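You operate a simulated robot arm through the tools that you are given. There is no shell and no other tool.

The job below is to be done with a simulated robot arm. You get a single attempt, and the scene is never put back.

## Task
Set the switches as the pink card says and run the test.
Fine: switch the supply on for it and leave it on; the test has to pass.
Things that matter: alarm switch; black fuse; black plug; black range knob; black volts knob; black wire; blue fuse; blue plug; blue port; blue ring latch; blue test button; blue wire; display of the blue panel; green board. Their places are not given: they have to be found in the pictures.

It is judged by the outcome, as a careful person would: the job done as asked, and still so three seconds after it is handed in. It fails if anything else is knocked over, pushed out of place, dropped, spilled or broken.

## Robot
A 6-joint arm with a two-finger gripper, fixed in place. Base frame: the origin is at the foot of the arm, x ahead of it, y to its left, z up. Readings come in m, degrees, newtons and seconds.
With the tool pointing down near the work surface it reaches from about 0.3 to 0.74 m from the base axis. Its first joint turns from -166.0 to 166.0 degrees. Payload 1.57 kg.
Tool frame: the origin (TCP) lies between the finger pads and is the grasp point; the fingertips stand 0.021 m ahead of it; z points along the fingers, y is the line along which they close. Largest opening 0.07 m; the body of the gripper starts 0.05 m behind the TCP.
Orientation is that of the tool frame in the base frame, as [roll, pitch, yaw] about the fixed x, y, z axes, in that order (R = Rz(yaw) Ry(pitch) Rx(roll)). With the fingers straight down and closing along the base's y, the tool's x points along the base's -x, its y along +y and its z along -z.

## Interface
- The arm moves only by the tool move_arm. Its argument "series" is one flat list of numbers, 6 for each row, row after row: the shift along the tool's x, y, z in cm, then the turn, a rotation vector about the tool's x, y, z in degrees. In form: [tx, ty, tz, rx, ry, rz, tx, ty, tz, rx, ry, rz, ...]. A call has 1 to 20 rows; each row shifts and turns the commanded pose from where the row before left it, along the tool's axes as they then stand. "hand" is the opening, from 0 (shut) to 1 (fully open), set as the call begins (left out, the last holds). Rows are played at 5 a second. More than 0.05 m and 8.6 degrees between two rows, or a gripper value outside its range, and nothing of the call is played. A pose out of reach is approached as far as the arm can. The call stops where the force on the tool passes 40 N (or 10 N more than at its start, if that is more) or the arm is blocked; 0.2 s more then pass. Each finger halts on what it meets, pressing with about 30 N; the grip force reading is that of the motor and also rises with nothing between the fingers. The clock runs only during rows and for 0.2 s after the last one: add rows that do not move to give the fingers time. The reply holds the time, the measured pose of the TCP, the force on the tool along the base axes, the opening and the grip force, in the units named above and with some noise, with the torque about the TCP (base axes, N m) and any sound that the robot's microphone picked up.
- Cameras (640 x 400 px; columns grow to the right, rows downward): "scene" is fixed at [0.3932, 0.4952, 1.5991]; the picture's right is [-0.11, 0.99, 0.00], its down [0.96, 0.10, -0.25] and it looks along [-0.25, -0.03, -0.97] (base axes); focal length 233 px, centre (320, 200). "wrist" rides on the gripper at [0.079, 0.004, -0.081] in the tool frame; the picture's right is [-0.05, 1.00, 0.00], its down [-0.67, -0.03, -0.74] and it looks along [-0.74, -0.04, 0.67] (tool axes); focal length 256 px, centre (320, 200).
- camera(camera): a new picture of that camera. It takes no simulated time.
- probe_pixels(camera, pixels): for up to 12 pixels [column, row] of the newest picture of that camera ("zoom" is the newest enlarged one), the place [x, y, z] in the base frame of the surface seen there, good to about 0.003 m, but the place of the scene camera against the robot may be out by one fixed shift of up to 0.025 m in any direction. It takes no simulated time.
- enlarge(camera, box): a new picture of the part [left, top, right, bottom] of that camera's present view, enlarged. It takes no simulated time.
- finish_job(): hands the job in; it is judged then, once.

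Leave the gripper open and the arm clear of the work at the hand-in unless told otherwise.

The tools are called after "Call:" as a command line: name --argument value ..., lists and objects as JSON in quotes. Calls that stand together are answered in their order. move_arm: Moves the arm, as the interface text tells. Its arguments: {"type":"object","properties":{"series":{"type":"array","items":{"type":"number"}},"hand":{"type":"number"}},"required":["series"]} The other tools are called the same way: camera (camera) takes a picture; probe_pixels (camera, pixels) gives the place of the surface under pixels of a picture; enlarge (camera, box) takes an enlarged picture of a part of a camera's view; finish_job () hands the job in.

At the start:

```text
time: 0.0
tool_pos: [-0.0048, 0.3793, 1.0973]
tool_rot: [-179.9, 0.0, 180.0]
contact_force: [0.4, -0.6, -0.1]
wrist_torque: [0.05, 0.02, 0.02]
width: 0.0698
grasp_force: 0.0
```

scene: 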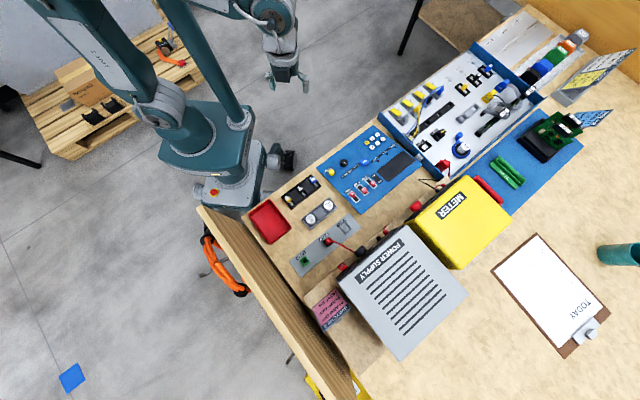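
wrist: 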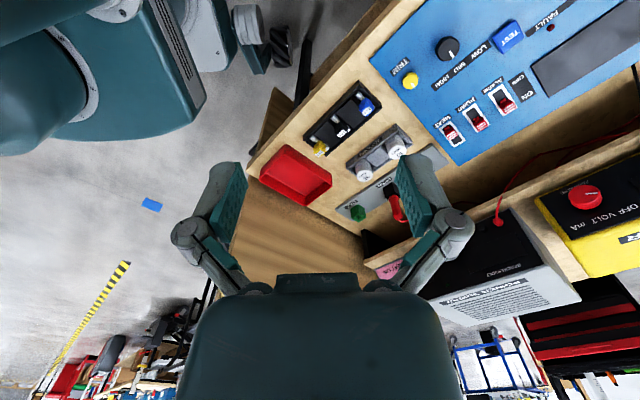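

I see a workbench with a blue panel (around pixel 375,170 in the scene), a grey power supply (400,290), a yellow meter (460,220) and a pink card (330,310). First I will enlarge these to read the card and the switches.

Call:
enlarge --camera "scene" --box '[290, 270, 370, 340]'

Call:
enlarge --camera "scene" --box '[310, 120, 430, 220]'

Call:
enlarge --camera "scene" --box '[240, 160, 480, 340]'

Call:
enlarge --camera "wrist" --box '[340, 0, 640, 200]'

Call:
enlarge --camera "wrist" --box '[340, 160, 640, 340]'

```text
5.71 times, centred on (330, 305) of scene
```

zoom: 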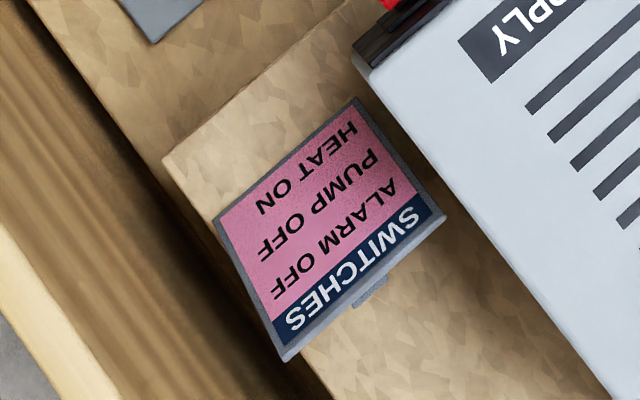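

```text
4.00 times, centred on (370, 170) of scene
```

zoom: 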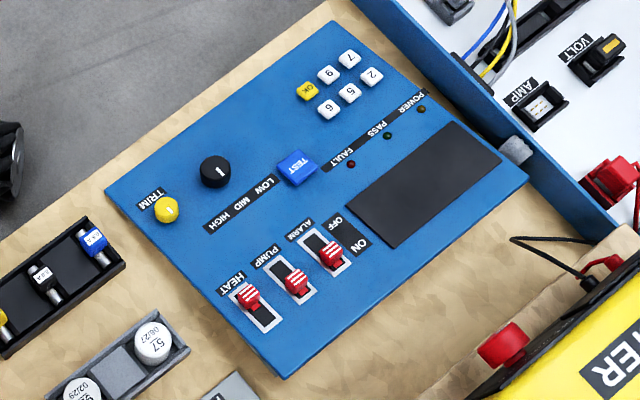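

```text
2.22 times, centred on (360, 250) of scene
```

zoom: 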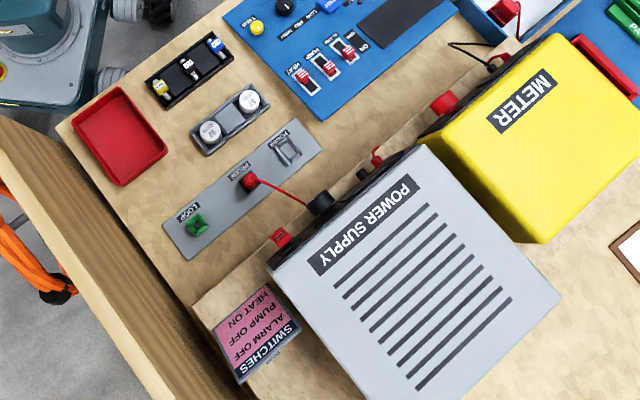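

```text
2.00 times, centred on (490, 100) of wrist
```

zoom: 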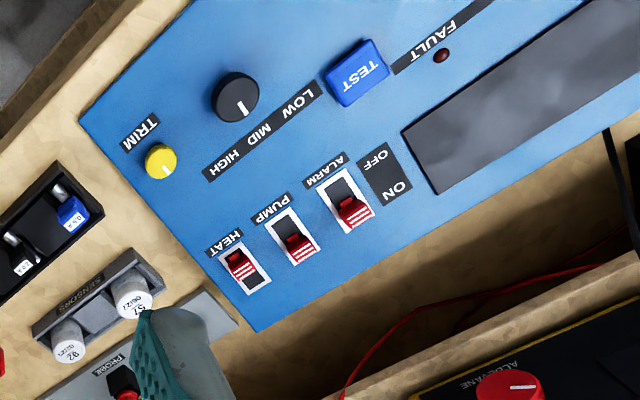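

```text
2.13 times, centred on (490, 250) of wrist
```

zoom: 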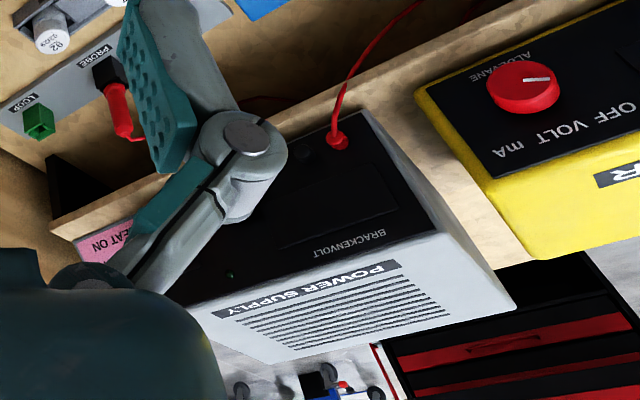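

The card reads HEAT ON, PUMP OFF, ALARM OFF. The blue panel currently shows heat off, pump on and alarm on, with the POWER lamp apparently dark. Next I look at the rest of the scene: the other cards, tray, supply and board.

Call:
enlarge --camera "scene" --box '[540, 40, 640, 110]'

Call:
enlarge --camera "scene" --box '[460, 90, 620, 220]'

Call:
enlarge --camera "scene" --box '[370, 50, 550, 190]'

Call:
enlarge --camera "scene" --box '[240, 160, 370, 280]'

Call:
enlarge --camera "scene" --box '[320, 170, 460, 290]'

Call:
enlarge --camera "scene" --box '[480, 220, 640, 370]'

Call:
enlarge --camera "scene" --box '[460, 0, 600, 100]'

```text
5.71 times, centred on (590, 75) of scene
```

zoom: 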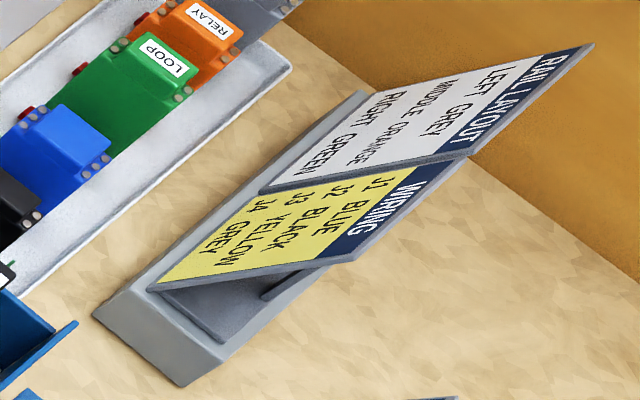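

```text
3.08 times, centred on (540, 155) of scene
```

zoom: 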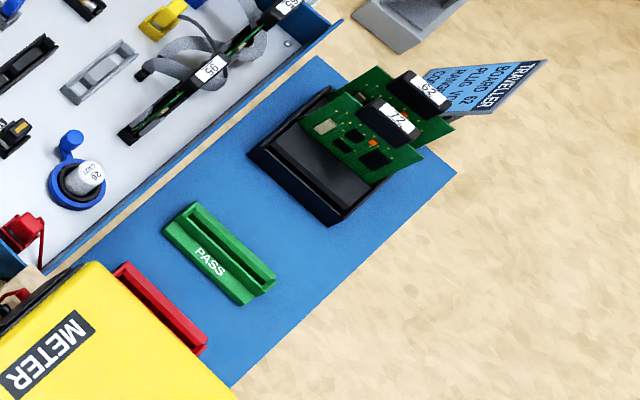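

```text
2.86 times, centred on (460, 120) of scene
```

zoom: 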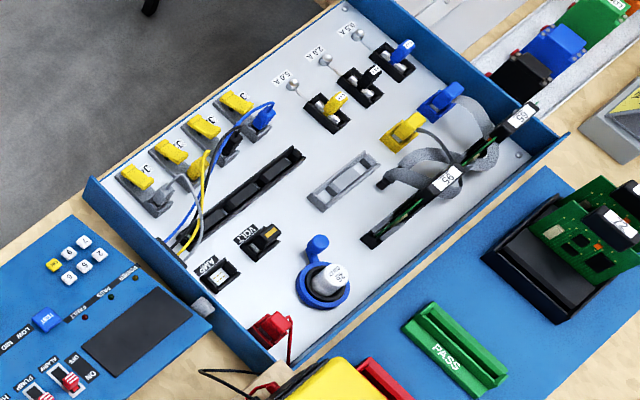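

```text
3.33 times, centred on (305, 220) of scene
```

zoom: 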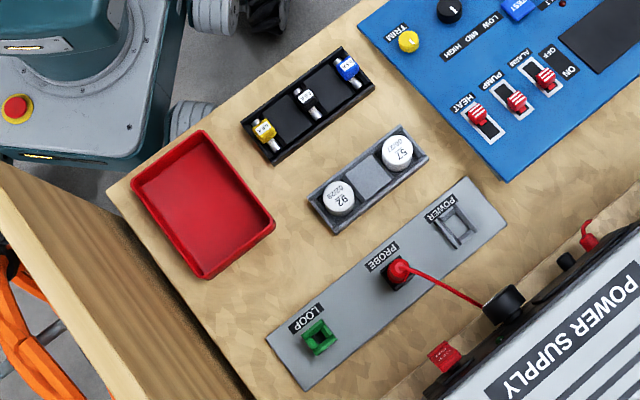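

```text
3.33 times, centred on (390, 230) of scene
```

zoom: 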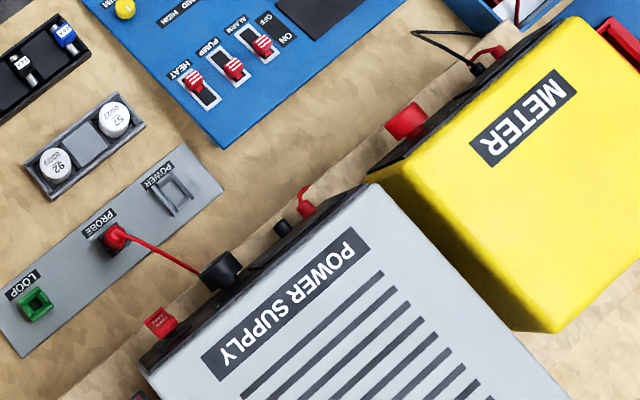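

```text
2.67 times, centred on (560, 295) of scene
```

zoom: 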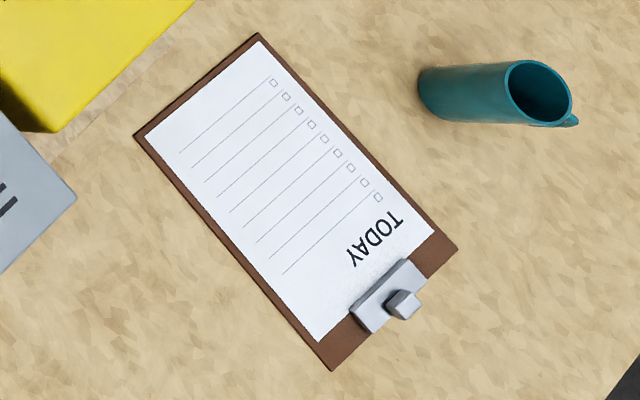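

```text
4.00 times, centred on (530, 50) of scene
```

zoom: 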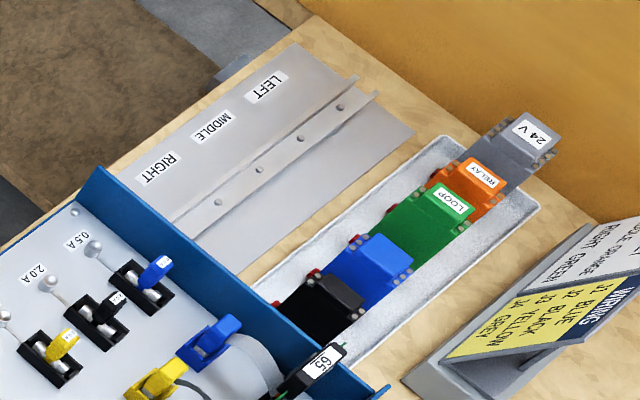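

Besides the pink card there are other cards (wiring, rail layout, traveller), but they belong to other jobs. Now I probe places: in the wrist picture the heat lever is near (459,131), pump (490,124), alarm (516,106) and the test button (508,37). I also probe points on the panel, the supply front and the desk in the scene picture.

Call:
probe_pixels --camera "wrist" --pixels '[[459, 131], [490, 124], [516, 106], [508, 35], [447, 48], [410, 80], [470, 160], [380, 60], [590, 60], [500, 220], [587, 195], [470, 270]]'

Call:
probe_pixels --camera "scene" --pixels '[[357, 194], [366, 189], [373, 183], [365, 161], [346, 163], [344, 266], [366, 250], [388, 232], [330, 305], [385, 263], [350, 275], [375, 220]]'

Call:
enlarge --camera "scene" --box '[325, 220, 395, 280]'

Call:
enlarge --camera "scene" --box '[570, 95, 620, 130]'

```text
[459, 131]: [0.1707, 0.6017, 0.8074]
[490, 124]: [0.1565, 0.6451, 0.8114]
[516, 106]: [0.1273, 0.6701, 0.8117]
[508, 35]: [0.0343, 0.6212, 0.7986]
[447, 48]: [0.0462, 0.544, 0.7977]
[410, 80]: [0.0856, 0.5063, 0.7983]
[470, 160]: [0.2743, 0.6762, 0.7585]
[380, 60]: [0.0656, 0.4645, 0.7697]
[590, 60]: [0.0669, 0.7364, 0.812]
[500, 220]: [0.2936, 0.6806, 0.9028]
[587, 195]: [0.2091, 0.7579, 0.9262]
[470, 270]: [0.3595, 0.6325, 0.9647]
```

```text
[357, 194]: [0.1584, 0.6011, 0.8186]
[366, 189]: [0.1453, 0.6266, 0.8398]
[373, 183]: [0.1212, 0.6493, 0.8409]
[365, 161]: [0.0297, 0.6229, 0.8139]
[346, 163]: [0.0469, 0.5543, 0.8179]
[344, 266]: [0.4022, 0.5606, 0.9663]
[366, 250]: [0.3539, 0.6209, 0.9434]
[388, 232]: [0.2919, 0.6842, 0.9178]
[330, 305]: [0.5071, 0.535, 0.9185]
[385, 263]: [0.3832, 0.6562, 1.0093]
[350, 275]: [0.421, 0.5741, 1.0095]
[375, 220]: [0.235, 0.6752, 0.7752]
```

```text
6.67 times, centred on (360, 250) of scene
```

zoom: 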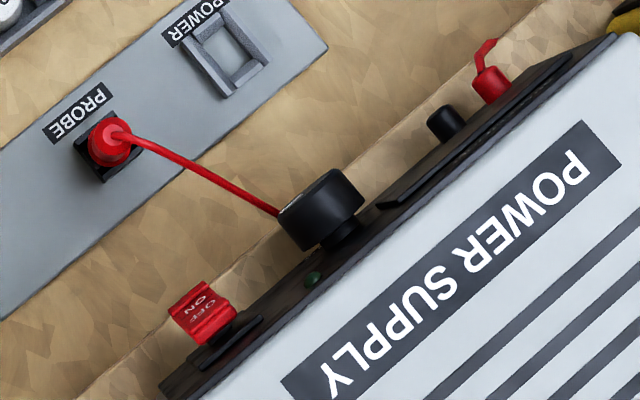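

```text
11.43 times, centred on (595, 112) of scene
```

zoom: 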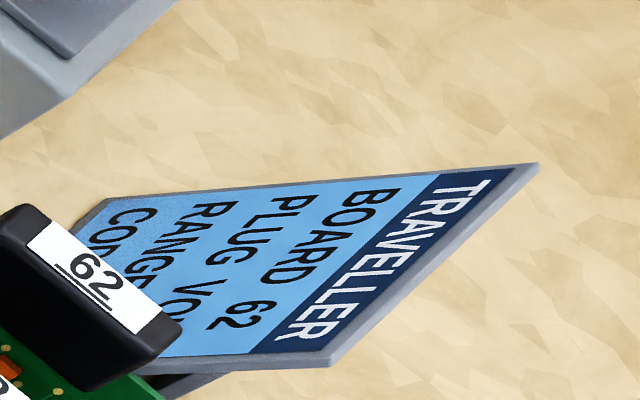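

The bench is turned about 32° to the robot; the panel text is readable from the robot's side, so ON is the end away from the robot. The scene camera is offset by a centimetre or two from the wrist camera, so I'll rely on the wrist camera. Next I turn the hand 32° to line up with the panel and bring it to a viewing place about 12 cm above and in front of the panel.

Call:
move_arm --series '[0, 0, 0, 0, 0, -8, 0, 0, 0, 0, 0, -8, 0, 0, 0, 0, 0, -8, 0, 0, 0, 0, 0, -8, -1.25, 2.47, 2.95, 0, 0, 0, -1.25, 2.47, 2.95, 0, 0, 0, -1.25, 2.47, 2.95, 0, 0, 0, -1.25, 2.47, 2.95, 0, 0, 0, -1.25, 2.47, 2.95, 0, 0, 0, -1.25, 2.47, 2.0, 0, 0, 0, 0, 0, 0, 0, 0, 0, 0, 0, 0, 0, 0, 0]' --hand 1

Call:
camera --camera "wrist"

```text
time: 1.9
tool_pos: [-0.0007, 0.4969, 1.0586]
tool_rot: [171.2, 4.7, -150.2]
contact_force: [0.3, 0.2, 0.0]
wrist_torque: [0.01, 0.01, -0.03]
width: 0.0701
grasp_force: 0.1
stopped in row 9: the arm was blocked; the commanded pose is now the measured one
```

```text
taken
```

wrist: 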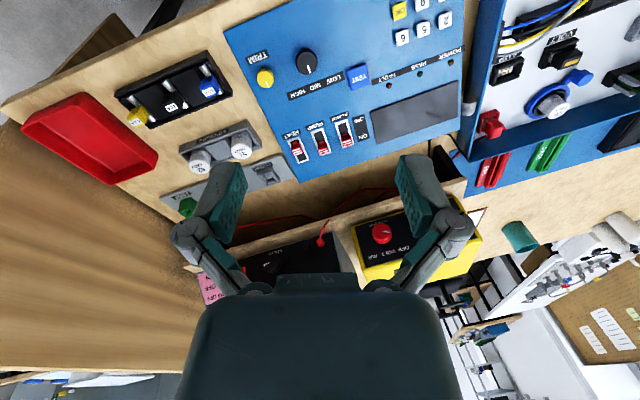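

The arm stopped as "blocked" at row 9 with no contact force and the hand tilted a little, perhaps a joint limit or singularity. I look at the scene to see the arm.

Call:
camera --camera "scene"

```text
taken
```

scene: 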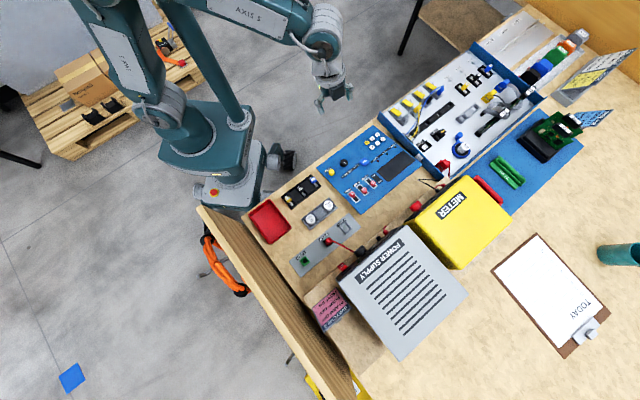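

The arm hangs freely with nothing near it, so it was likely a limit on speed or tracking. I level the hand again with small slow rows and see whether it gets there.

Call:
move_arm --series '[0, 0, 0, 2.2, 1.2, -0.5, 0, 0, 0, 2.2, 1.2, -0.6, 0, 0, 0, 2.2, 1.2, -0.5, 0, 0, 0, 2.2, 1.1, -0.6, 0, 0, 0, 0, 0, 0]'

```text
time: 3.1
tool_pos: [-0.0004, 0.4944, 1.0622]
tool_rot: [179.5, 0.4, -147.4]
contact_force: [0.9, -0.2, -0.5]
wrist_torque: [0.0, -0.03, -0.03]
width: 0.07
grasp_force: 0.0
```

Levelled fine. Now I go on to the viewing place in smaller steps (about 2 cm each).

Call:
move_arm --series '[-0.12, 0.66, 1.78, 0, 0, 0, -0.12, 0.66, 1.78, 0, 0, 0, -0.12, 0.66, 1.78, 0, 0, 0, -0.12, 0.66, 1.78, 0, 0, 0, -0.12, 0.66, 1.78, 0, 0, 0, -0.12, 0.66, 1.78, 0, 0, 0, -0.12, 0.66, 1.78, 0, 0, 0, -0.12, 0.66, 1.78, 0, 0, 0, 0, 0, 0, 0, 0, 0]'

Call:
camera --camera "wrist"

```text
time: 5.1
tool_pos: [-0.0212, 0.5468, 0.9164]
tool_rot: [179.7, 0.3, -147.3]
contact_force: [-0.7, 0.5, 0.0]
wrist_torque: [-0.01, 0.01, 0.01]
width: 0.0699
grasp_force: 0.0
```

```text
taken
```

wrist: 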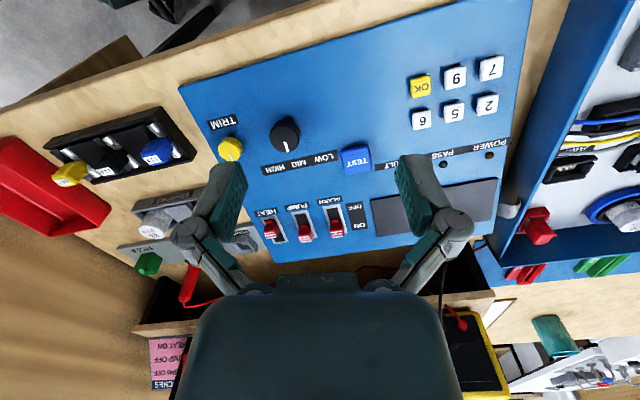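

I can now see the panel well: levers at about (270,230), (305,230), (337,228), test button at (356,160). I enlarge the switches and probe the panel.

Call:
enlarge --camera "wrist" --box '[230, 120, 420, 260]'

Call:
probe_pixels --camera "wrist" --pixels '[[270, 225], [305, 228], [337, 228], [356, 158], [285, 133], [230, 148], [250, 110], [400, 130], [330, 110], [370, 230], [450, 215], [330, 255]]'

```text
2.86 times, centred on (325, 190) of wrist
```

zoom: 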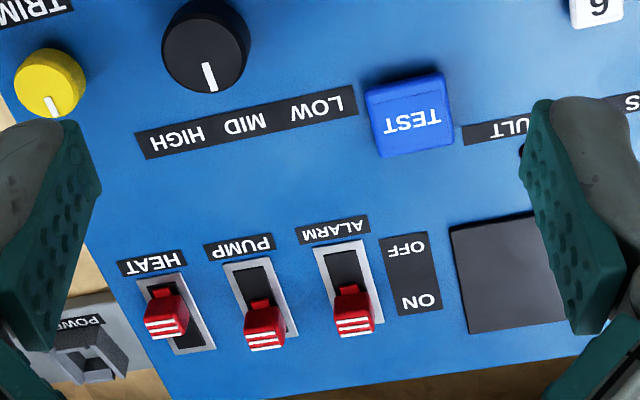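

```text
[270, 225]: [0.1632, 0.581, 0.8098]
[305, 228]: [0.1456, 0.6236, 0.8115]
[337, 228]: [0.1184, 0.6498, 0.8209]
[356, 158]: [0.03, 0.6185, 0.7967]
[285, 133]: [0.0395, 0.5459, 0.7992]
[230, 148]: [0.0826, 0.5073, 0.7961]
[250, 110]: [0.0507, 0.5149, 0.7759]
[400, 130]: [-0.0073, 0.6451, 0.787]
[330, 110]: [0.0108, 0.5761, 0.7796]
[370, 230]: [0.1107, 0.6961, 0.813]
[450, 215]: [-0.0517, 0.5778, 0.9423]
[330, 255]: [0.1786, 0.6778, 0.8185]
```

The levers look like toggles, tilted: heat toward OFF (label side, near me), pump and alarm toward ON (far side). The panel slopes up away from the robot. I probe the levers and slots finely in the zoom.

Call:
probe_pixels --camera "zoom" --pixels '[[166, 308], [168, 330], [265, 322], [266, 342], [353, 305], [355, 325], [192, 340], [255, 272], [340, 258], [410, 110], [410, 145], [300, 200]]'

Call:
enlarge --camera "wrist" --box '[250, 190, 370, 260]'

```text
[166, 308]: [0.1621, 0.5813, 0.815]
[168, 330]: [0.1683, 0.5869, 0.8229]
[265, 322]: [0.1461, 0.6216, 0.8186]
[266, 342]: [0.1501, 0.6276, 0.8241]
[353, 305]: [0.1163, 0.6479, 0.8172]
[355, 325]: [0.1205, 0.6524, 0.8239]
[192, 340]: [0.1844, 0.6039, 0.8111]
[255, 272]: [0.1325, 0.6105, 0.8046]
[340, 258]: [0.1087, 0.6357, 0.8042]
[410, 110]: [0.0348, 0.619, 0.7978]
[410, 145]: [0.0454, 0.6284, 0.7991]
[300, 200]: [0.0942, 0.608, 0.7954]
```

```text
5.33 times, centred on (310, 225) of wrist
```

zoom: 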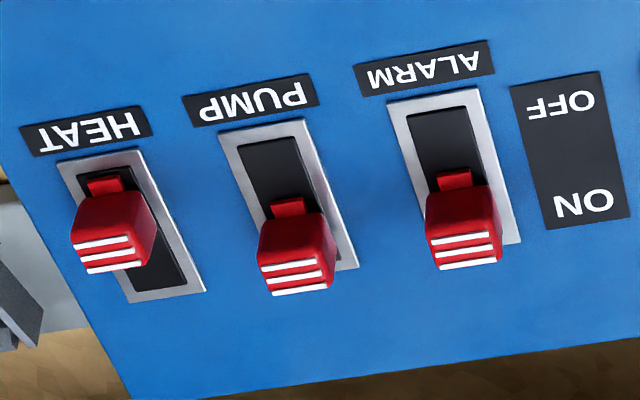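

These are slide switches (red caps about 16 mm above the panel). Pump and alarm are both at the ON end, heat at the OFF end. The panel seems turned further than my 32°, so I probe its corners and edges for its true angle.

Call:
camera --camera "wrist"

Call:
probe_pixels --camera "wrist" --pixels '[[183, 90], [525, 4], [272, 258], [490, 225], [262, 167], [335, 155], [440, 155], [505, 145], [247, 180], [370, 200], [380, 235], [260, 215]]'

Call:
probe_pixels --camera "zoom" --pixels '[[70, 165], [140, 152], [200, 290], [130, 302], [230, 135], [300, 122], [348, 268], [395, 105], [475, 92], [515, 240], [445, 240], [520, 100]]'

```text
taken
```

wrist: 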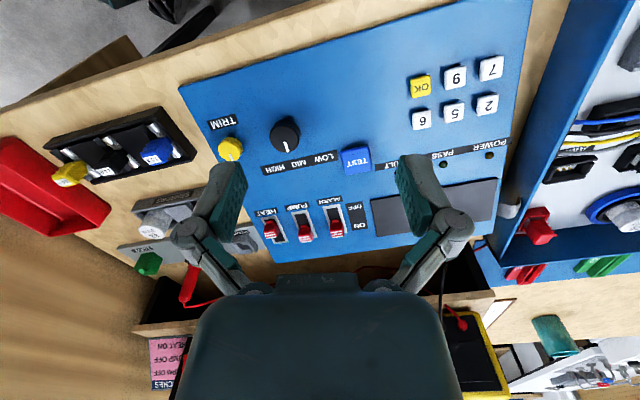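

```text
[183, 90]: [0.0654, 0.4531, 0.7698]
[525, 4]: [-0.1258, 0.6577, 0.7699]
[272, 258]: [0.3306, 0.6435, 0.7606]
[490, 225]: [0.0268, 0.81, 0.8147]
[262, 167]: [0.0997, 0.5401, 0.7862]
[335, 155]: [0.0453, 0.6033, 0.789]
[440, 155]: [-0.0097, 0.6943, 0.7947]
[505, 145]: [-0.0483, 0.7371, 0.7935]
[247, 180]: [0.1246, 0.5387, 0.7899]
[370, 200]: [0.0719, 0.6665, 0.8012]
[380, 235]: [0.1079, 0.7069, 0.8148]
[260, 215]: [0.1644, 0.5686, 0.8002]
```

```text
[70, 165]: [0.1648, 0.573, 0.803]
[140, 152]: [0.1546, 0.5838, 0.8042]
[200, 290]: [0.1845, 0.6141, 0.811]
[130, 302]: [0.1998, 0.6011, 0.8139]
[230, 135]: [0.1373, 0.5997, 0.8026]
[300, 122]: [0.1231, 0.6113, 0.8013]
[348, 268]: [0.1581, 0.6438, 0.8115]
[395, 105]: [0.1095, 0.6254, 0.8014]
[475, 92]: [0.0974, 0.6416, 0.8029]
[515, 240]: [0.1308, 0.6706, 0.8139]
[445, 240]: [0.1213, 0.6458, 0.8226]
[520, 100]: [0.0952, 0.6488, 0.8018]
```

The panel's true direction is about 43.5° (near edge and switch frames agree); ON lies along +(0.725, 0.688). Slots are 40 mm apart. I'll close the fingers, turn the hand another 10.8°, and hover on the near side of the heat lever before pushing it away from me to ON.

Call:
move_arm --series '[0, 0, 0, 0, 0, -3.6, 0, 0, 0, 0, 0, -3.6, 0, 0, 0, 0, 0, -3.6, -1.544, -1.131, 0.444, 0, 0, 0, -1.544, -1.131, 0.444, 0, 0, 0, -1.544, -1.131, 0.444, 0, 0, 0, -1.544, -1.131, 0.444, 0, 0, 0, -1.544, -1.131, 0.444, 0, 0, 0, -1.544, -1.131, 0.444, 0, 0, 0, -1.544, -1.131, 0.444, 0, 0, 0, -1.544, -1.131, 0.444, 0, 0, 0, -1.544, -1.131, 0.444, 0, 0, 0, 0, 0, 0, 0, 0, 0]' --hand 0

Call:
camera --camera "wrist"

Call:
camera --camera "scene"

```text
time: 7.9
tool_pos: [0.1499, 0.5696, 0.878]
tool_rot: [179.8, 0.3, -136.6]
contact_force: [0.0, 0.4, -0.2]
wrist_torque: [0.01, -0.03, -0.01]
width: 0.0003
grasp_force: 28.5
```

```text
taken
```

wrist: 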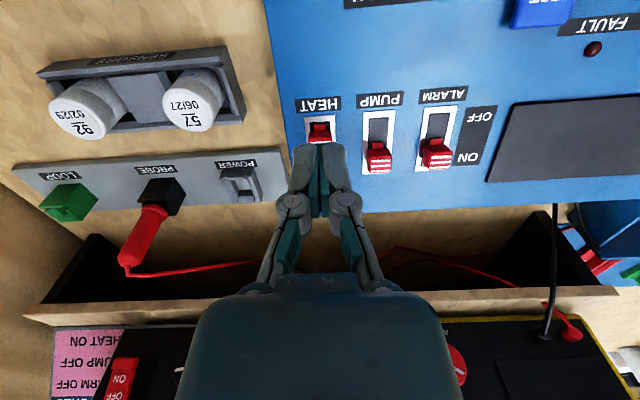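

```text
taken
```

scene: 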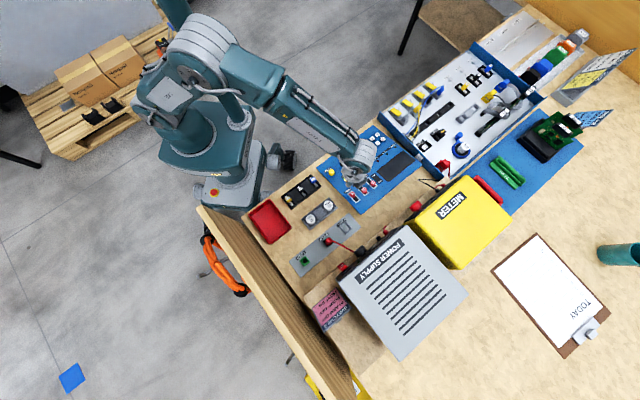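

The hand is aligned with the panel. I enlarge to check the levers relative to the fingertips and re-probe from close.

Call:
enlarge --camera "wrist" --box '[280, 70, 480, 200]'

Call:
probe_pixels --camera "wrist" --pixels '[[319, 126], [319, 138], [308, 130], [331, 130], [378, 146], [378, 158], [390, 155], [434, 142], [434, 158], [446, 155], [366, 155], [378, 170]]'

```text
3.08 times, centred on (380, 135) of wrist
```

zoom: 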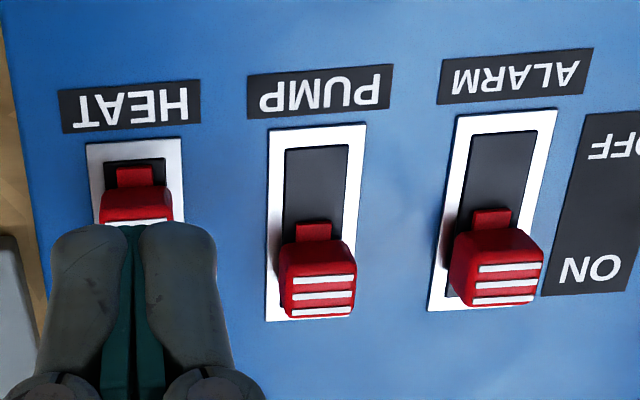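

```text
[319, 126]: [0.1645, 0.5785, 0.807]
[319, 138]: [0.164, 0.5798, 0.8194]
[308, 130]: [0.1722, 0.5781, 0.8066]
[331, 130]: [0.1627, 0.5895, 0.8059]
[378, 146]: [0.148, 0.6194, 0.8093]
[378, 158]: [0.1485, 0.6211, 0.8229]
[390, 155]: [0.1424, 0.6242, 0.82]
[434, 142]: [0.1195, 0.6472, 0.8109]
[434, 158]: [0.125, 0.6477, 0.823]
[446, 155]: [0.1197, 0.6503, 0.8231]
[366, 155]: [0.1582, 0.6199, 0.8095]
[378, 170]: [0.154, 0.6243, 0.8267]
```

Heat cap's near face is at about s = 0.518 along the slot direction, pump/alarm caps at 0.536, so travel is about 17 mm. I lower the closed fingers to about 7 mm over the panel on the near side of the heat cap and check force.

Call:
move_arm --series '[0, 0, 1.2, 0, 0, 0, 0, 0, 1.2, 0, 0, 0, 0, 0, 1.2, 0, 0, 0, 0, 0, 1.2, 0, 0, 0, 0, 0, 0, 0, 0, 0]'

Call:
camera --camera "wrist"

```text
time: 9.1
tool_pos: [0.1496, 0.5684, 0.8281]
tool_rot: [180.0, 0.3, -136.6]
contact_force: [0.1, -0.6, 0.2]
wrist_torque: [-0.01, 0.0, 0.0]
width: 0.0001
grasp_force: 28.7
```

```text
taken
```

wrist: 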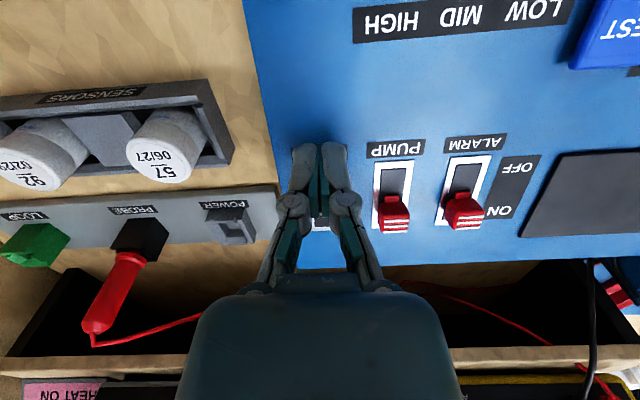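

No contact yet; the fingers hide the heat lever just behind them. Now I push along +d following the slope, 2.9 cm in total, with small rows.

Call:
move_arm --series '[-0.4, 0, -0.08, 0, 0, 0, -0.4, 0, -0.08, 0, 0, 0, -0.4, 0, -0.08, 0, 0, 0, -0.4, 0, -0.08, 0, 0, 0, -0.4, 0, -0.08, 0, 0, 0, -0.4, 0, -0.08, 0, 0, 0, -0.3, 0, -0.06, 0, 0, 0, -0.2, 0, -0.04, 0, 0, 0, 0, 0, 0, 0, 0, 0]'

Call:
camera --camera "wrist"

```text
time: 11.1
tool_pos: [0.1705, 0.5885, 0.8357]
tool_rot: [180.0, 0.3, -136.6]
contact_force: [-5.9, -5.0, -2.2]
wrist_torque: [-0.1, 0.11, 0.02]
width: 0.0057
grasp_force: 28.8
```

```text
taken
```

wrist: 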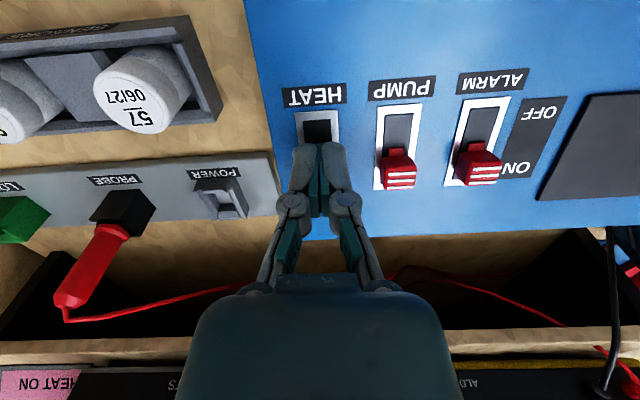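

There is a resisting push of about 8 N and the heat lever has left the OFF end. I back off along the slot and lift to look.

Call:
move_arm --series '[0.5, 0, 0.08, 0, 0, 0, 0.7, 0, 0, 0, 0, 0, 0.8, 0, -1.0, 0, 0, 0, 0.5, 0, -1.5, 0, 0, 0, 0.5, 0, -1.5, 0, 0, 0, 0, 0, 0, 0, 0, 0]'

Call:
camera --camera "wrist"

Call:
enlarge --camera "wrist" --box '[260, 80, 500, 240]'

```text
time: 12.5
tool_pos: [0.1485, 0.5664, 0.8757]
tool_rot: [179.9, 0.3, -136.7]
contact_force: [-0.4, -0.6, -0.3]
wrist_torque: [-0.02, -0.07, 0.01]
width: 0.0
grasp_force: 28.2
```

```text
taken
```

wrist: 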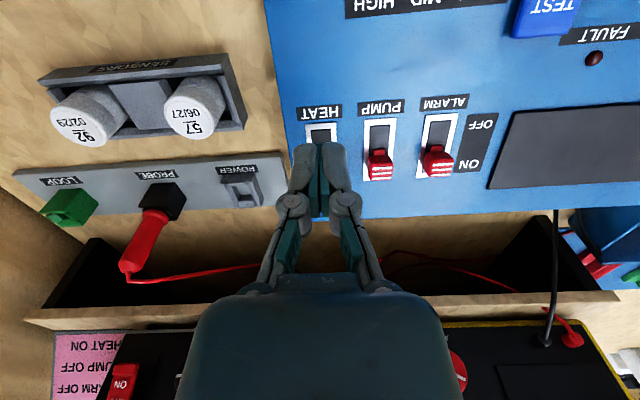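

```text
2.50 times, centred on (380, 160) of wrist
```

zoom: 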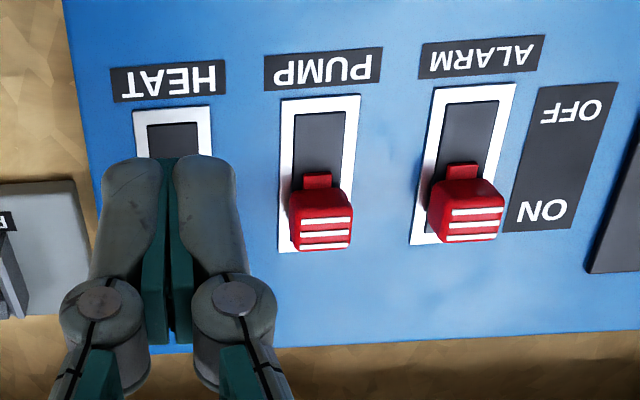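

Heat is now away from its OFF end. Next the pump lever: I hop over to its far side (toward ON end and beyond), then come down and pull it toward me to OFF.

Call:
move_arm --series '[-1.71, 1.01, 0, 0, 0, 0, -1.71, 1.01, 0, 0, 0, 0, -1.71, 1.01, 0, 0, 0, 0, -1.71, 1.01, 0, 0, 0, 0, 0, 0, 0.9, 0, 0, 0, 0, 0, 0, 0, 0, 0]'

Call:
camera --camera "wrist"

Call:
enlarge --camera "wrist" --box '[220, 60, 440, 200]'

```text
time: 13.9
tool_pos: [0.171, 0.6432, 0.8667]
tool_rot: [179.8, 0.2, -136.6]
contact_force: [-0.3, -0.2, -0.7]
wrist_torque: [0.0, 0.03, -0.01]
width: 0.0001
grasp_force: 28.1
```

```text
taken
```

wrist: 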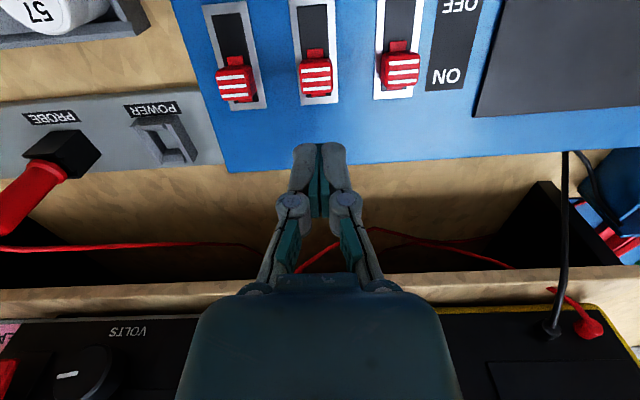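

```text
2.86 times, centred on (330, 130) of wrist
```

zoom: 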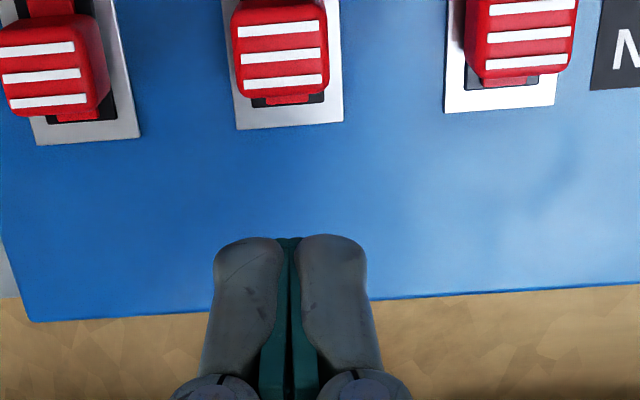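

All three caps now look to be at the ON end. I probe the caps to check that heat sits as far as pump and alarm.

Call:
probe_pixels --camera "zoom" --pixels '[[45, 30], [50, 75], [58, 107], [283, 12], [283, 55], [287, 92], [285, 120], [525, 20], [520, 60], [505, 98], [85, 128], [320, 250]]'

```text
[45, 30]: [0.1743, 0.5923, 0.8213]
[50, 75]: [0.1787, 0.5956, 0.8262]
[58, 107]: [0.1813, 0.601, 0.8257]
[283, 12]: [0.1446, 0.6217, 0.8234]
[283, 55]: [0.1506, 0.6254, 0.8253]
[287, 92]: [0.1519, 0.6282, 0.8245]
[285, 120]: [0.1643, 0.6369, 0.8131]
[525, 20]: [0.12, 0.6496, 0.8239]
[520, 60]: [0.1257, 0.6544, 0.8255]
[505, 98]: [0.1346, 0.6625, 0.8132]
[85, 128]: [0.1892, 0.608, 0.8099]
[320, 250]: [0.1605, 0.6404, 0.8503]
```

Heat's far edge (s ≈ 0.545) matches pump's (0.543), so heat is fully ON. The fingers are centred behind the pump cap. I lower to about 5 mm above the panel.

Call:
move_arm --series '[0, 0, 0.9, 0, 0, 0, 0, 0, 0.9, 0, 0, 0, 0, 0, 0.9, 0, 0, 0, 0, 0, 0, 0, 0, 0]'

Call:
camera --camera "wrist"

```text
time: 14.9
tool_pos: [0.1704, 0.6442, 0.8384]
tool_rot: [179.9, 0.3, -136.6]
contact_force: [0.8, 0.7, 0.6]
wrist_torque: [0.02, 0.01, 0.02]
width: 0.0
grasp_force: 28.6
```

```text
taken
```

wrist: 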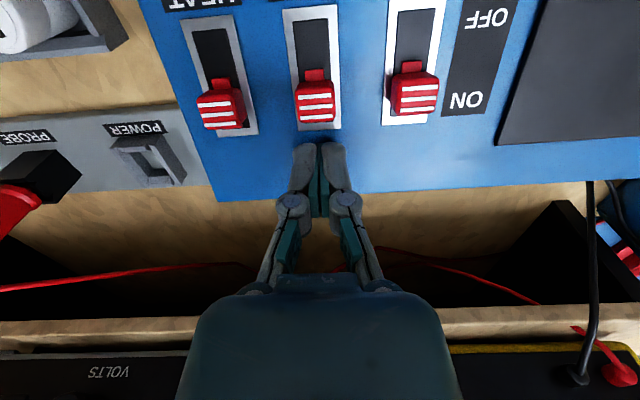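

No contact and the fingers are right behind the pump cap. Now I pull toward the robot about 3 cm along the slope.

Call:
move_arm --series '[0.4, 0, 0.08, 0, 0, 0, 0.4, 0, 0.08, 0, 0, 0, 0.4, 0, 0.08, 0, 0, 0, 0.4, 0, 0.08, 0, 0, 0, 0.4, 0, 0.08, 0, 0, 0, 0.4, 0, 0.08, 0, 0, 0, 0.3, 0, 0.06, 0, 0, 0, 0.2, 0, 0.04, 0, 0, 0, 0, 0, 0, 0, 0, 0]'

Call:
camera --camera "wrist"

```text
time: 16.9
tool_pos: [0.1503, 0.6245, 0.8336]
tool_rot: [179.7, 0.3, -136.6]
contact_force: [1.0, 1.4, 0.3]
wrist_torque: [0.02, -0.03, -0.02]
width: 0.006
grasp_force: 28.3
```

```text
taken
```

wrist: 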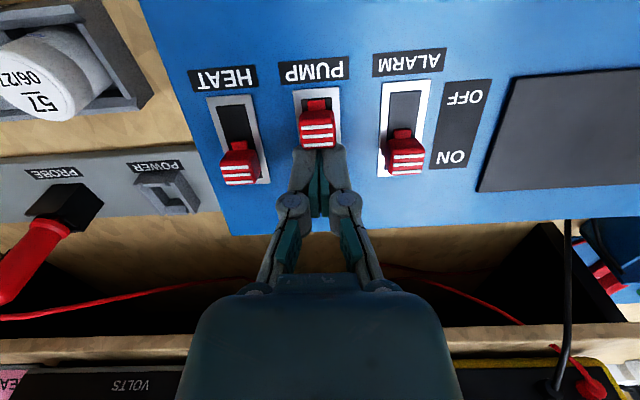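

The pump cap has moved to the label (OFF) end. I enlarge to check how far it went.

Call:
enlarge --camera "wrist" --box '[190, 60, 470, 200]'

Call:
probe_pixels --camera "wrist" --pixels '[[317, 103], [317, 116], [317, 128], [317, 140], [240, 150], [404, 142], [320, 90], [405, 170]]'

```text
2.29 times, centred on (330, 130) of wrist
```

zoom: 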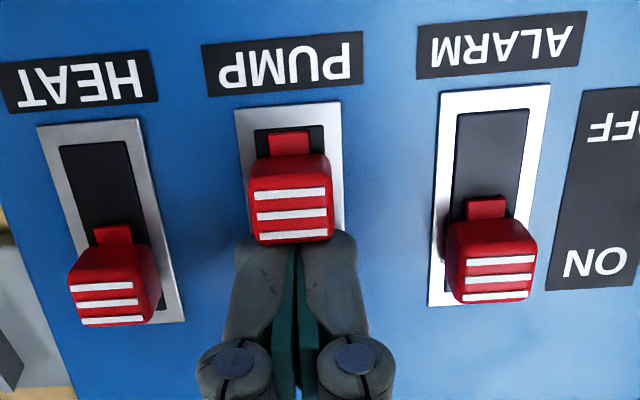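

```text
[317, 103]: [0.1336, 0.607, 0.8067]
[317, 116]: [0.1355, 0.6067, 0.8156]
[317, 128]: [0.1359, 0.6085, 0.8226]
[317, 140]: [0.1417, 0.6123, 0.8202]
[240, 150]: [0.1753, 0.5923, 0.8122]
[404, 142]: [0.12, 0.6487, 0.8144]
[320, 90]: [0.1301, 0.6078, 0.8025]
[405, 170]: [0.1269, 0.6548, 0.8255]
```

Pump's near face is now at s ≈ 0.516, same as heat's OFF position earlier (0.518), so pump is OFF. Next I back off, lift, shift 4 cm over behind the alarm cap and lower.

Call:
move_arm --series '[-0.8, 0, -0.2, 0, 0, 0, 0, 0, -1.2, 0, 0, 0, 0, 0, -1.2, 0, 0, 0, 0, 0, -1.2, 0, 0, 0, -0.95, 1.97, 0, 0, 0, 0, -0.95, 1.97, 0, 0, 0, 0, 0, 0, 0, 0, 0, 0, 0, 0, 1.1, 0, 0, 0, 0, 0, 1.1, 0, 0, 0, 0, 0, 1.1, 0, 0, 0, 0, 0, 0, 0, 0, 0]'

Call:
camera --camera "wrist"

```text
time: 19.3
tool_pos: [0.141, 0.6724, 0.8377]
tool_rot: [179.9, 0.4, -136.6]
contact_force: [1.5, 0.3, -0.6]
wrist_torque: [0.05, 0.01, 0.01]
width: 0.0003
grasp_force: 28.3
```

```text
taken
```

wrist: 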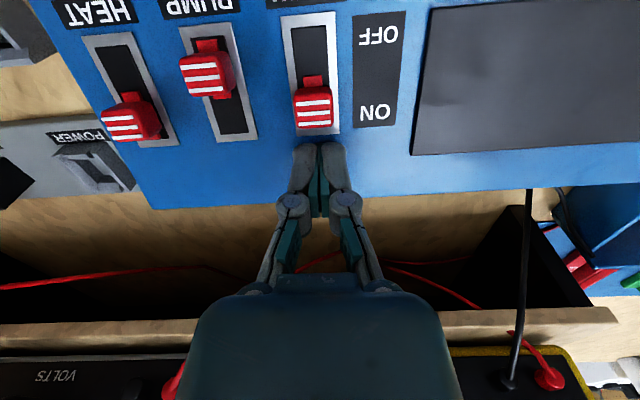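

The fingers are centred behind the alarm cap with no contact. I pull it toward the robot the same way.

Call:
move_arm --series '[0.4, 0, 0.08, 0, 0, 0, 0.4, 0, 0.08, 0, 0, 0, 0.4, 0, 0.08, 0, 0, 0, 0.4, 0, 0.08, 0, 0, 0, 0.4, 0, 0.08, 0, 0, 0, 0.4, 0, 0.08, 0, 0, 0, 0.3, 0, 0.06, 0, 0, 0, 0.05, 0, 0.01, 0, 0, 0, 0, 0, 0, 0, 0, 0]'

Call:
camera --camera "wrist"

Call:
enlarge --camera "wrist" --box '[150, 50, 430, 200]'

```text
time: 21.3
tool_pos: [0.1235, 0.6508, 0.8343]
tool_rot: [179.9, 0.4, -136.7]
contact_force: [2.4, 1.6, -1.2]
wrist_torque: [0.03, -0.05, 0.01]
width: 0.006
grasp_force: 28.4
```

```text
taken
```

wrist: 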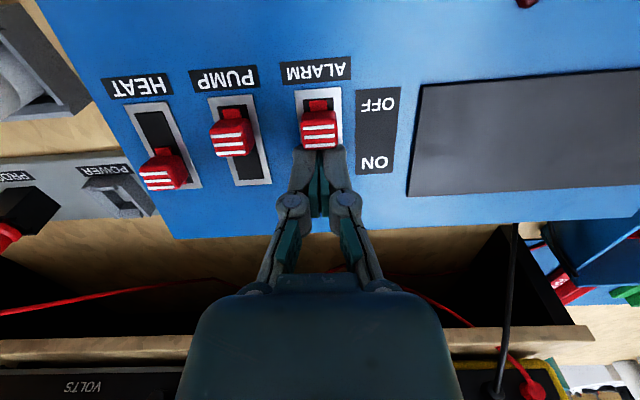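

```text
2.29 times, centred on (290, 125) of wrist
```

zoom: 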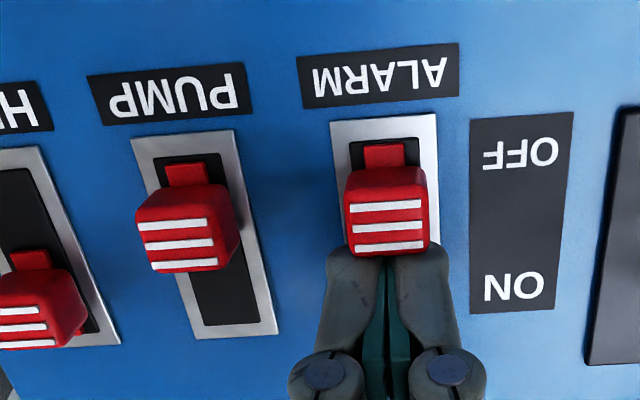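

All three sliders now match the card: HEAT at ON, PUMP and ALARM at OFF. I back off, lift clear, and move up and sideways with the fingers open to look at the power supply's front.

Call:
move_arm --series '[-0.6, 0, -0.15, 0, 0, 0, 0, 0, -1.5, 0, 0, 0, 0, 0, -1.5, 0, 0, 0, 0, 0, -1.5, 0, 0, 0, 0, -2, -2, 0, 0, 0, 0, -2, -2, 0, 0, 0, 0, -2, -2, 0, 0, 0, 0, -2, -2, 0, 0, 0, 0, -2, -2, 0, 0, 0, 0, 0, 0, 0, 0, 0]'

Call:
camera --camera "wrist"

```text
time: 23.5
tool_pos: [0.1965, 0.5831, 0.9791]
tool_rot: [179.9, 0.4, -136.5]
contact_force: [0.4, -0.5, 0.7]
wrist_torque: [-0.01, -0.01, 0.02]
width: 0.0003
grasp_force: 28.2
```

```text
taken
```

wrist: 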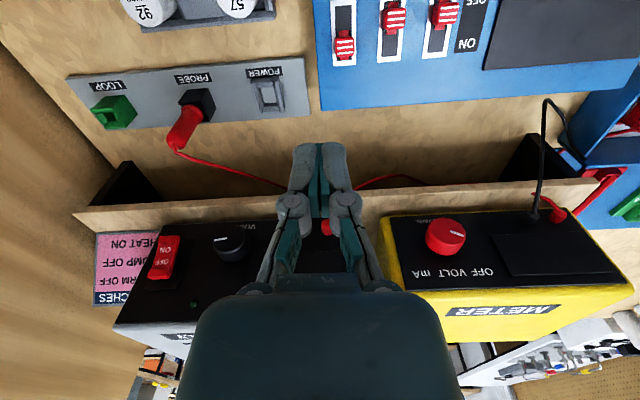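

The supply's black front is visible, with the red rocker at (165,258) marked ON (nearer/lower end) and OFF (upper end), the volts knob at (230,240). I enlarge and probe it.

Call:
enlarge --camera "wrist" --box '[100, 200, 290, 330]'

Call:
probe_pixels --camera "zoom" --pixels '[[215, 130], [225, 165], [215, 200], [200, 235], [180, 140], [250, 150], [150, 230], [300, 200], [430, 140], [300, 330], [100, 330], [215, 115]]'

```text
3.08 times, centred on (195, 265) of wrist
```

zoom: 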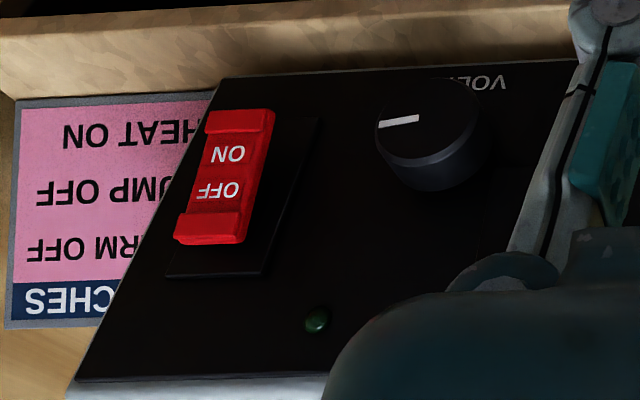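

```text
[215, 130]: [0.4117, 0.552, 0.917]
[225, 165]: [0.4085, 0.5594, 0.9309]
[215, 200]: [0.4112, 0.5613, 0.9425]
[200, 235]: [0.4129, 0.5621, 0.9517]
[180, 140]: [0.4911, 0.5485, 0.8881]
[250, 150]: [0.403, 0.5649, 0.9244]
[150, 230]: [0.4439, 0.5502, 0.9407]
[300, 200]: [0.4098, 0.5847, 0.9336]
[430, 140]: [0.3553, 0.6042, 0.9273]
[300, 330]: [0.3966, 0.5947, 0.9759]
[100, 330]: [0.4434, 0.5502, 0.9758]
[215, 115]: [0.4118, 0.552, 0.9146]
```

The front face is vertical (s ≈ 0.70) and the rocker sticks out: its lower ON end (z ≈ 0.917) protrudes to s ≈ 0.678 and the upper OFF end (z ≈ 0.95) is pressed in to 0.687 — so it is OFF. I must press only the ON end inward, so the fingers should be tilted forward. I probe the wooden ledge in front of it for clearance.

Call:
probe_pixels --camera "wrist" --pixels '[[150, 212], [150, 228], [100, 215], [250, 205], [200, 195], [130, 180], [250, 190], [180, 135], [120, 250], [168, 237], [168, 243], [230, 160]]'

Call:
probe_pixels --camera "zoom" --pixels '[[240, 118], [205, 122], [272, 118], [262, 165], [232, 225], [185, 225], [300, 130], [175, 270], [230, 190], [230, 150], [315, 320], [400, 120]]'

```text
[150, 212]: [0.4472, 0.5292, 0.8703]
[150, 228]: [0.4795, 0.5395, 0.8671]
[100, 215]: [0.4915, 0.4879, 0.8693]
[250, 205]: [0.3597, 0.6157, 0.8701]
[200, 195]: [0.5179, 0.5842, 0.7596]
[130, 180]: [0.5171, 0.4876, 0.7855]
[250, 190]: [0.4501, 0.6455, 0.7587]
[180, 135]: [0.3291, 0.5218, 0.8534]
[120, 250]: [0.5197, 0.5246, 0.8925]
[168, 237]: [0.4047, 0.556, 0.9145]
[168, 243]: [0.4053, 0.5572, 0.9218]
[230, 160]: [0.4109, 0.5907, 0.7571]
```

```text
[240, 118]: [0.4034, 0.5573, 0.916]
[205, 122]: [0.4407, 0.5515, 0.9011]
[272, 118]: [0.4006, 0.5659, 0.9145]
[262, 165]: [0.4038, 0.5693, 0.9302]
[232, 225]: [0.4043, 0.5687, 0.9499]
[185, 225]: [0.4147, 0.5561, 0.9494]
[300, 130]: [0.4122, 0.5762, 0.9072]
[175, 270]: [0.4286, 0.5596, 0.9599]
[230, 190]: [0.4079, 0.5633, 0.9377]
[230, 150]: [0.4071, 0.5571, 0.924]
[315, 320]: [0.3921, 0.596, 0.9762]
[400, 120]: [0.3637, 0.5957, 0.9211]
```

The shelf top is at z = 0.870 and the rocker spans e 0.117–0.135 with its ON end at z ≈ 0.915, s ≈ 0.676. I'll slide the hand sideways in front of it, staying back, and tilt the fingers 32° forward (closed), then check by camera before pressing.

Call:
move_arm --series '[0, -2.02, 0, 0, 0, 0, 0, -2.02, 0, 0, 0, 0, 0, -2.02, 0, 0, 0, 0, 0, -2.02, 0, 0, 0, 0, 0, -2.02, 0, 0, 0, 0, 0, -2.02, 0, 0, 0, 0, 0, -2.02, 0, 0, 0, 0, 0, -2.02, 0, 0, 0, 0, 0, 0, 0, 0, -4, 0, 0, 0, 0, 0, -4, 0, 0, 0, 0, 0, -4, 0, 0, 0, 0, 0, -4, 0, 0, 0, 0, 0, -4, 0, 0, 0, 0, 0, -4, 0, 0, 0, 0, 0, -4, 0, 0, 0, 0, 0, -4, 0, 0, 0, 0, 0, 0, 0]'

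Call:
camera --camera "wrist"

Call:
camera --camera "scene"

```text
time: 27.1
tool_pos: [0.3055, 0.4647, 0.9787]
tool_rot: [179.8, 32.4, -136.7]
contact_force: [0.4, 0.2, -0.3]
wrist_torque: [-0.02, -0.02, 0.04]
width: 0.0002
grasp_force: 29.0
```

```text
taken
```

wrist: 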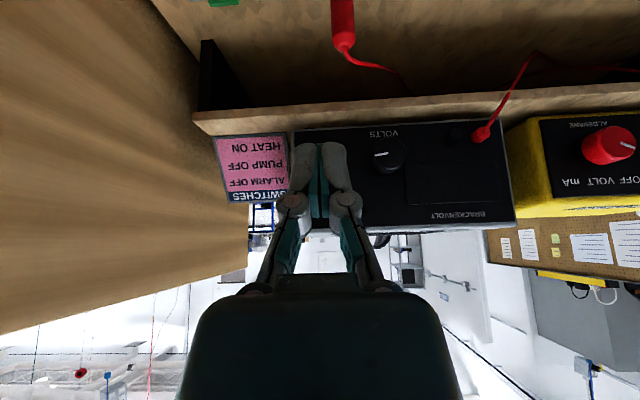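

```text
taken
```

scene: 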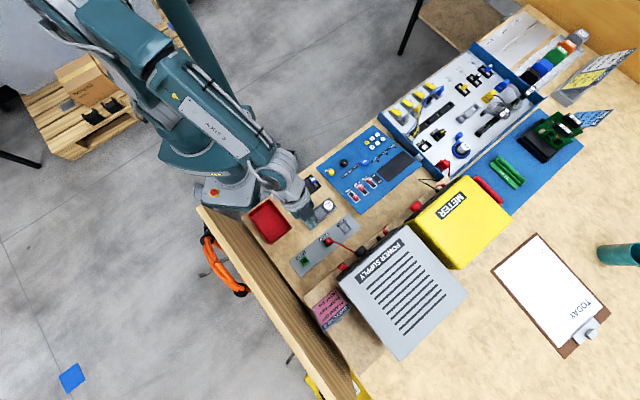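

The hand is in front of the supply and tilted properly, lateral place e = 0.127 (rocker centre 0.126). I now go forward and down to about 2 cm short of the ON end of the rocker.

Call:
move_arm --series '[-0.968, 0, 1.537, 0, 0, 0, -0.968, 0, 1.537, 0, 0, 0, -0.968, 0, 1.537, 0, 0, 0, -0.968, 0, 1.537, 0, 0, 0, -0.968, 0, 1.537, 0, 0, 0, -0.968, 0, 1.537, 0, 0, 0, 0, 0, 0, 0, 0, 0]'

Call:
camera --camera "wrist"

Call:
enlarge --camera "scene" --box '[290, 200, 410, 290]'

```text
time: 28.7
tool_pos: [0.379, 0.5348, 0.9313]
tool_rot: [179.9, 32.3, -136.7]
contact_force: [0.2, 1.0, 0.5]
wrist_torque: [0.0, 0.02, 0.0]
width: 0.0
grasp_force: 29.1
```

```text
taken
```

wrist: 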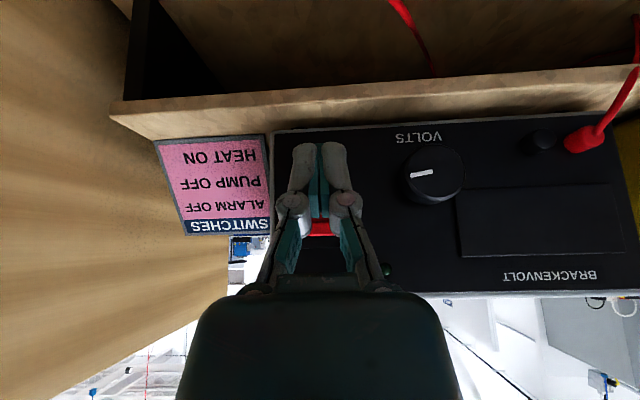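

```text
4.44 times, centred on (350, 245) of scene
```

zoom: 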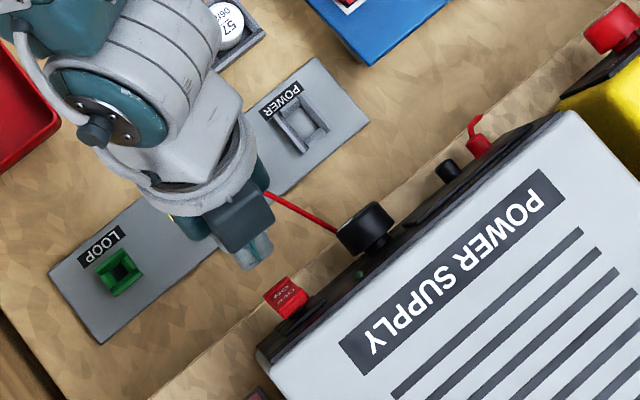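

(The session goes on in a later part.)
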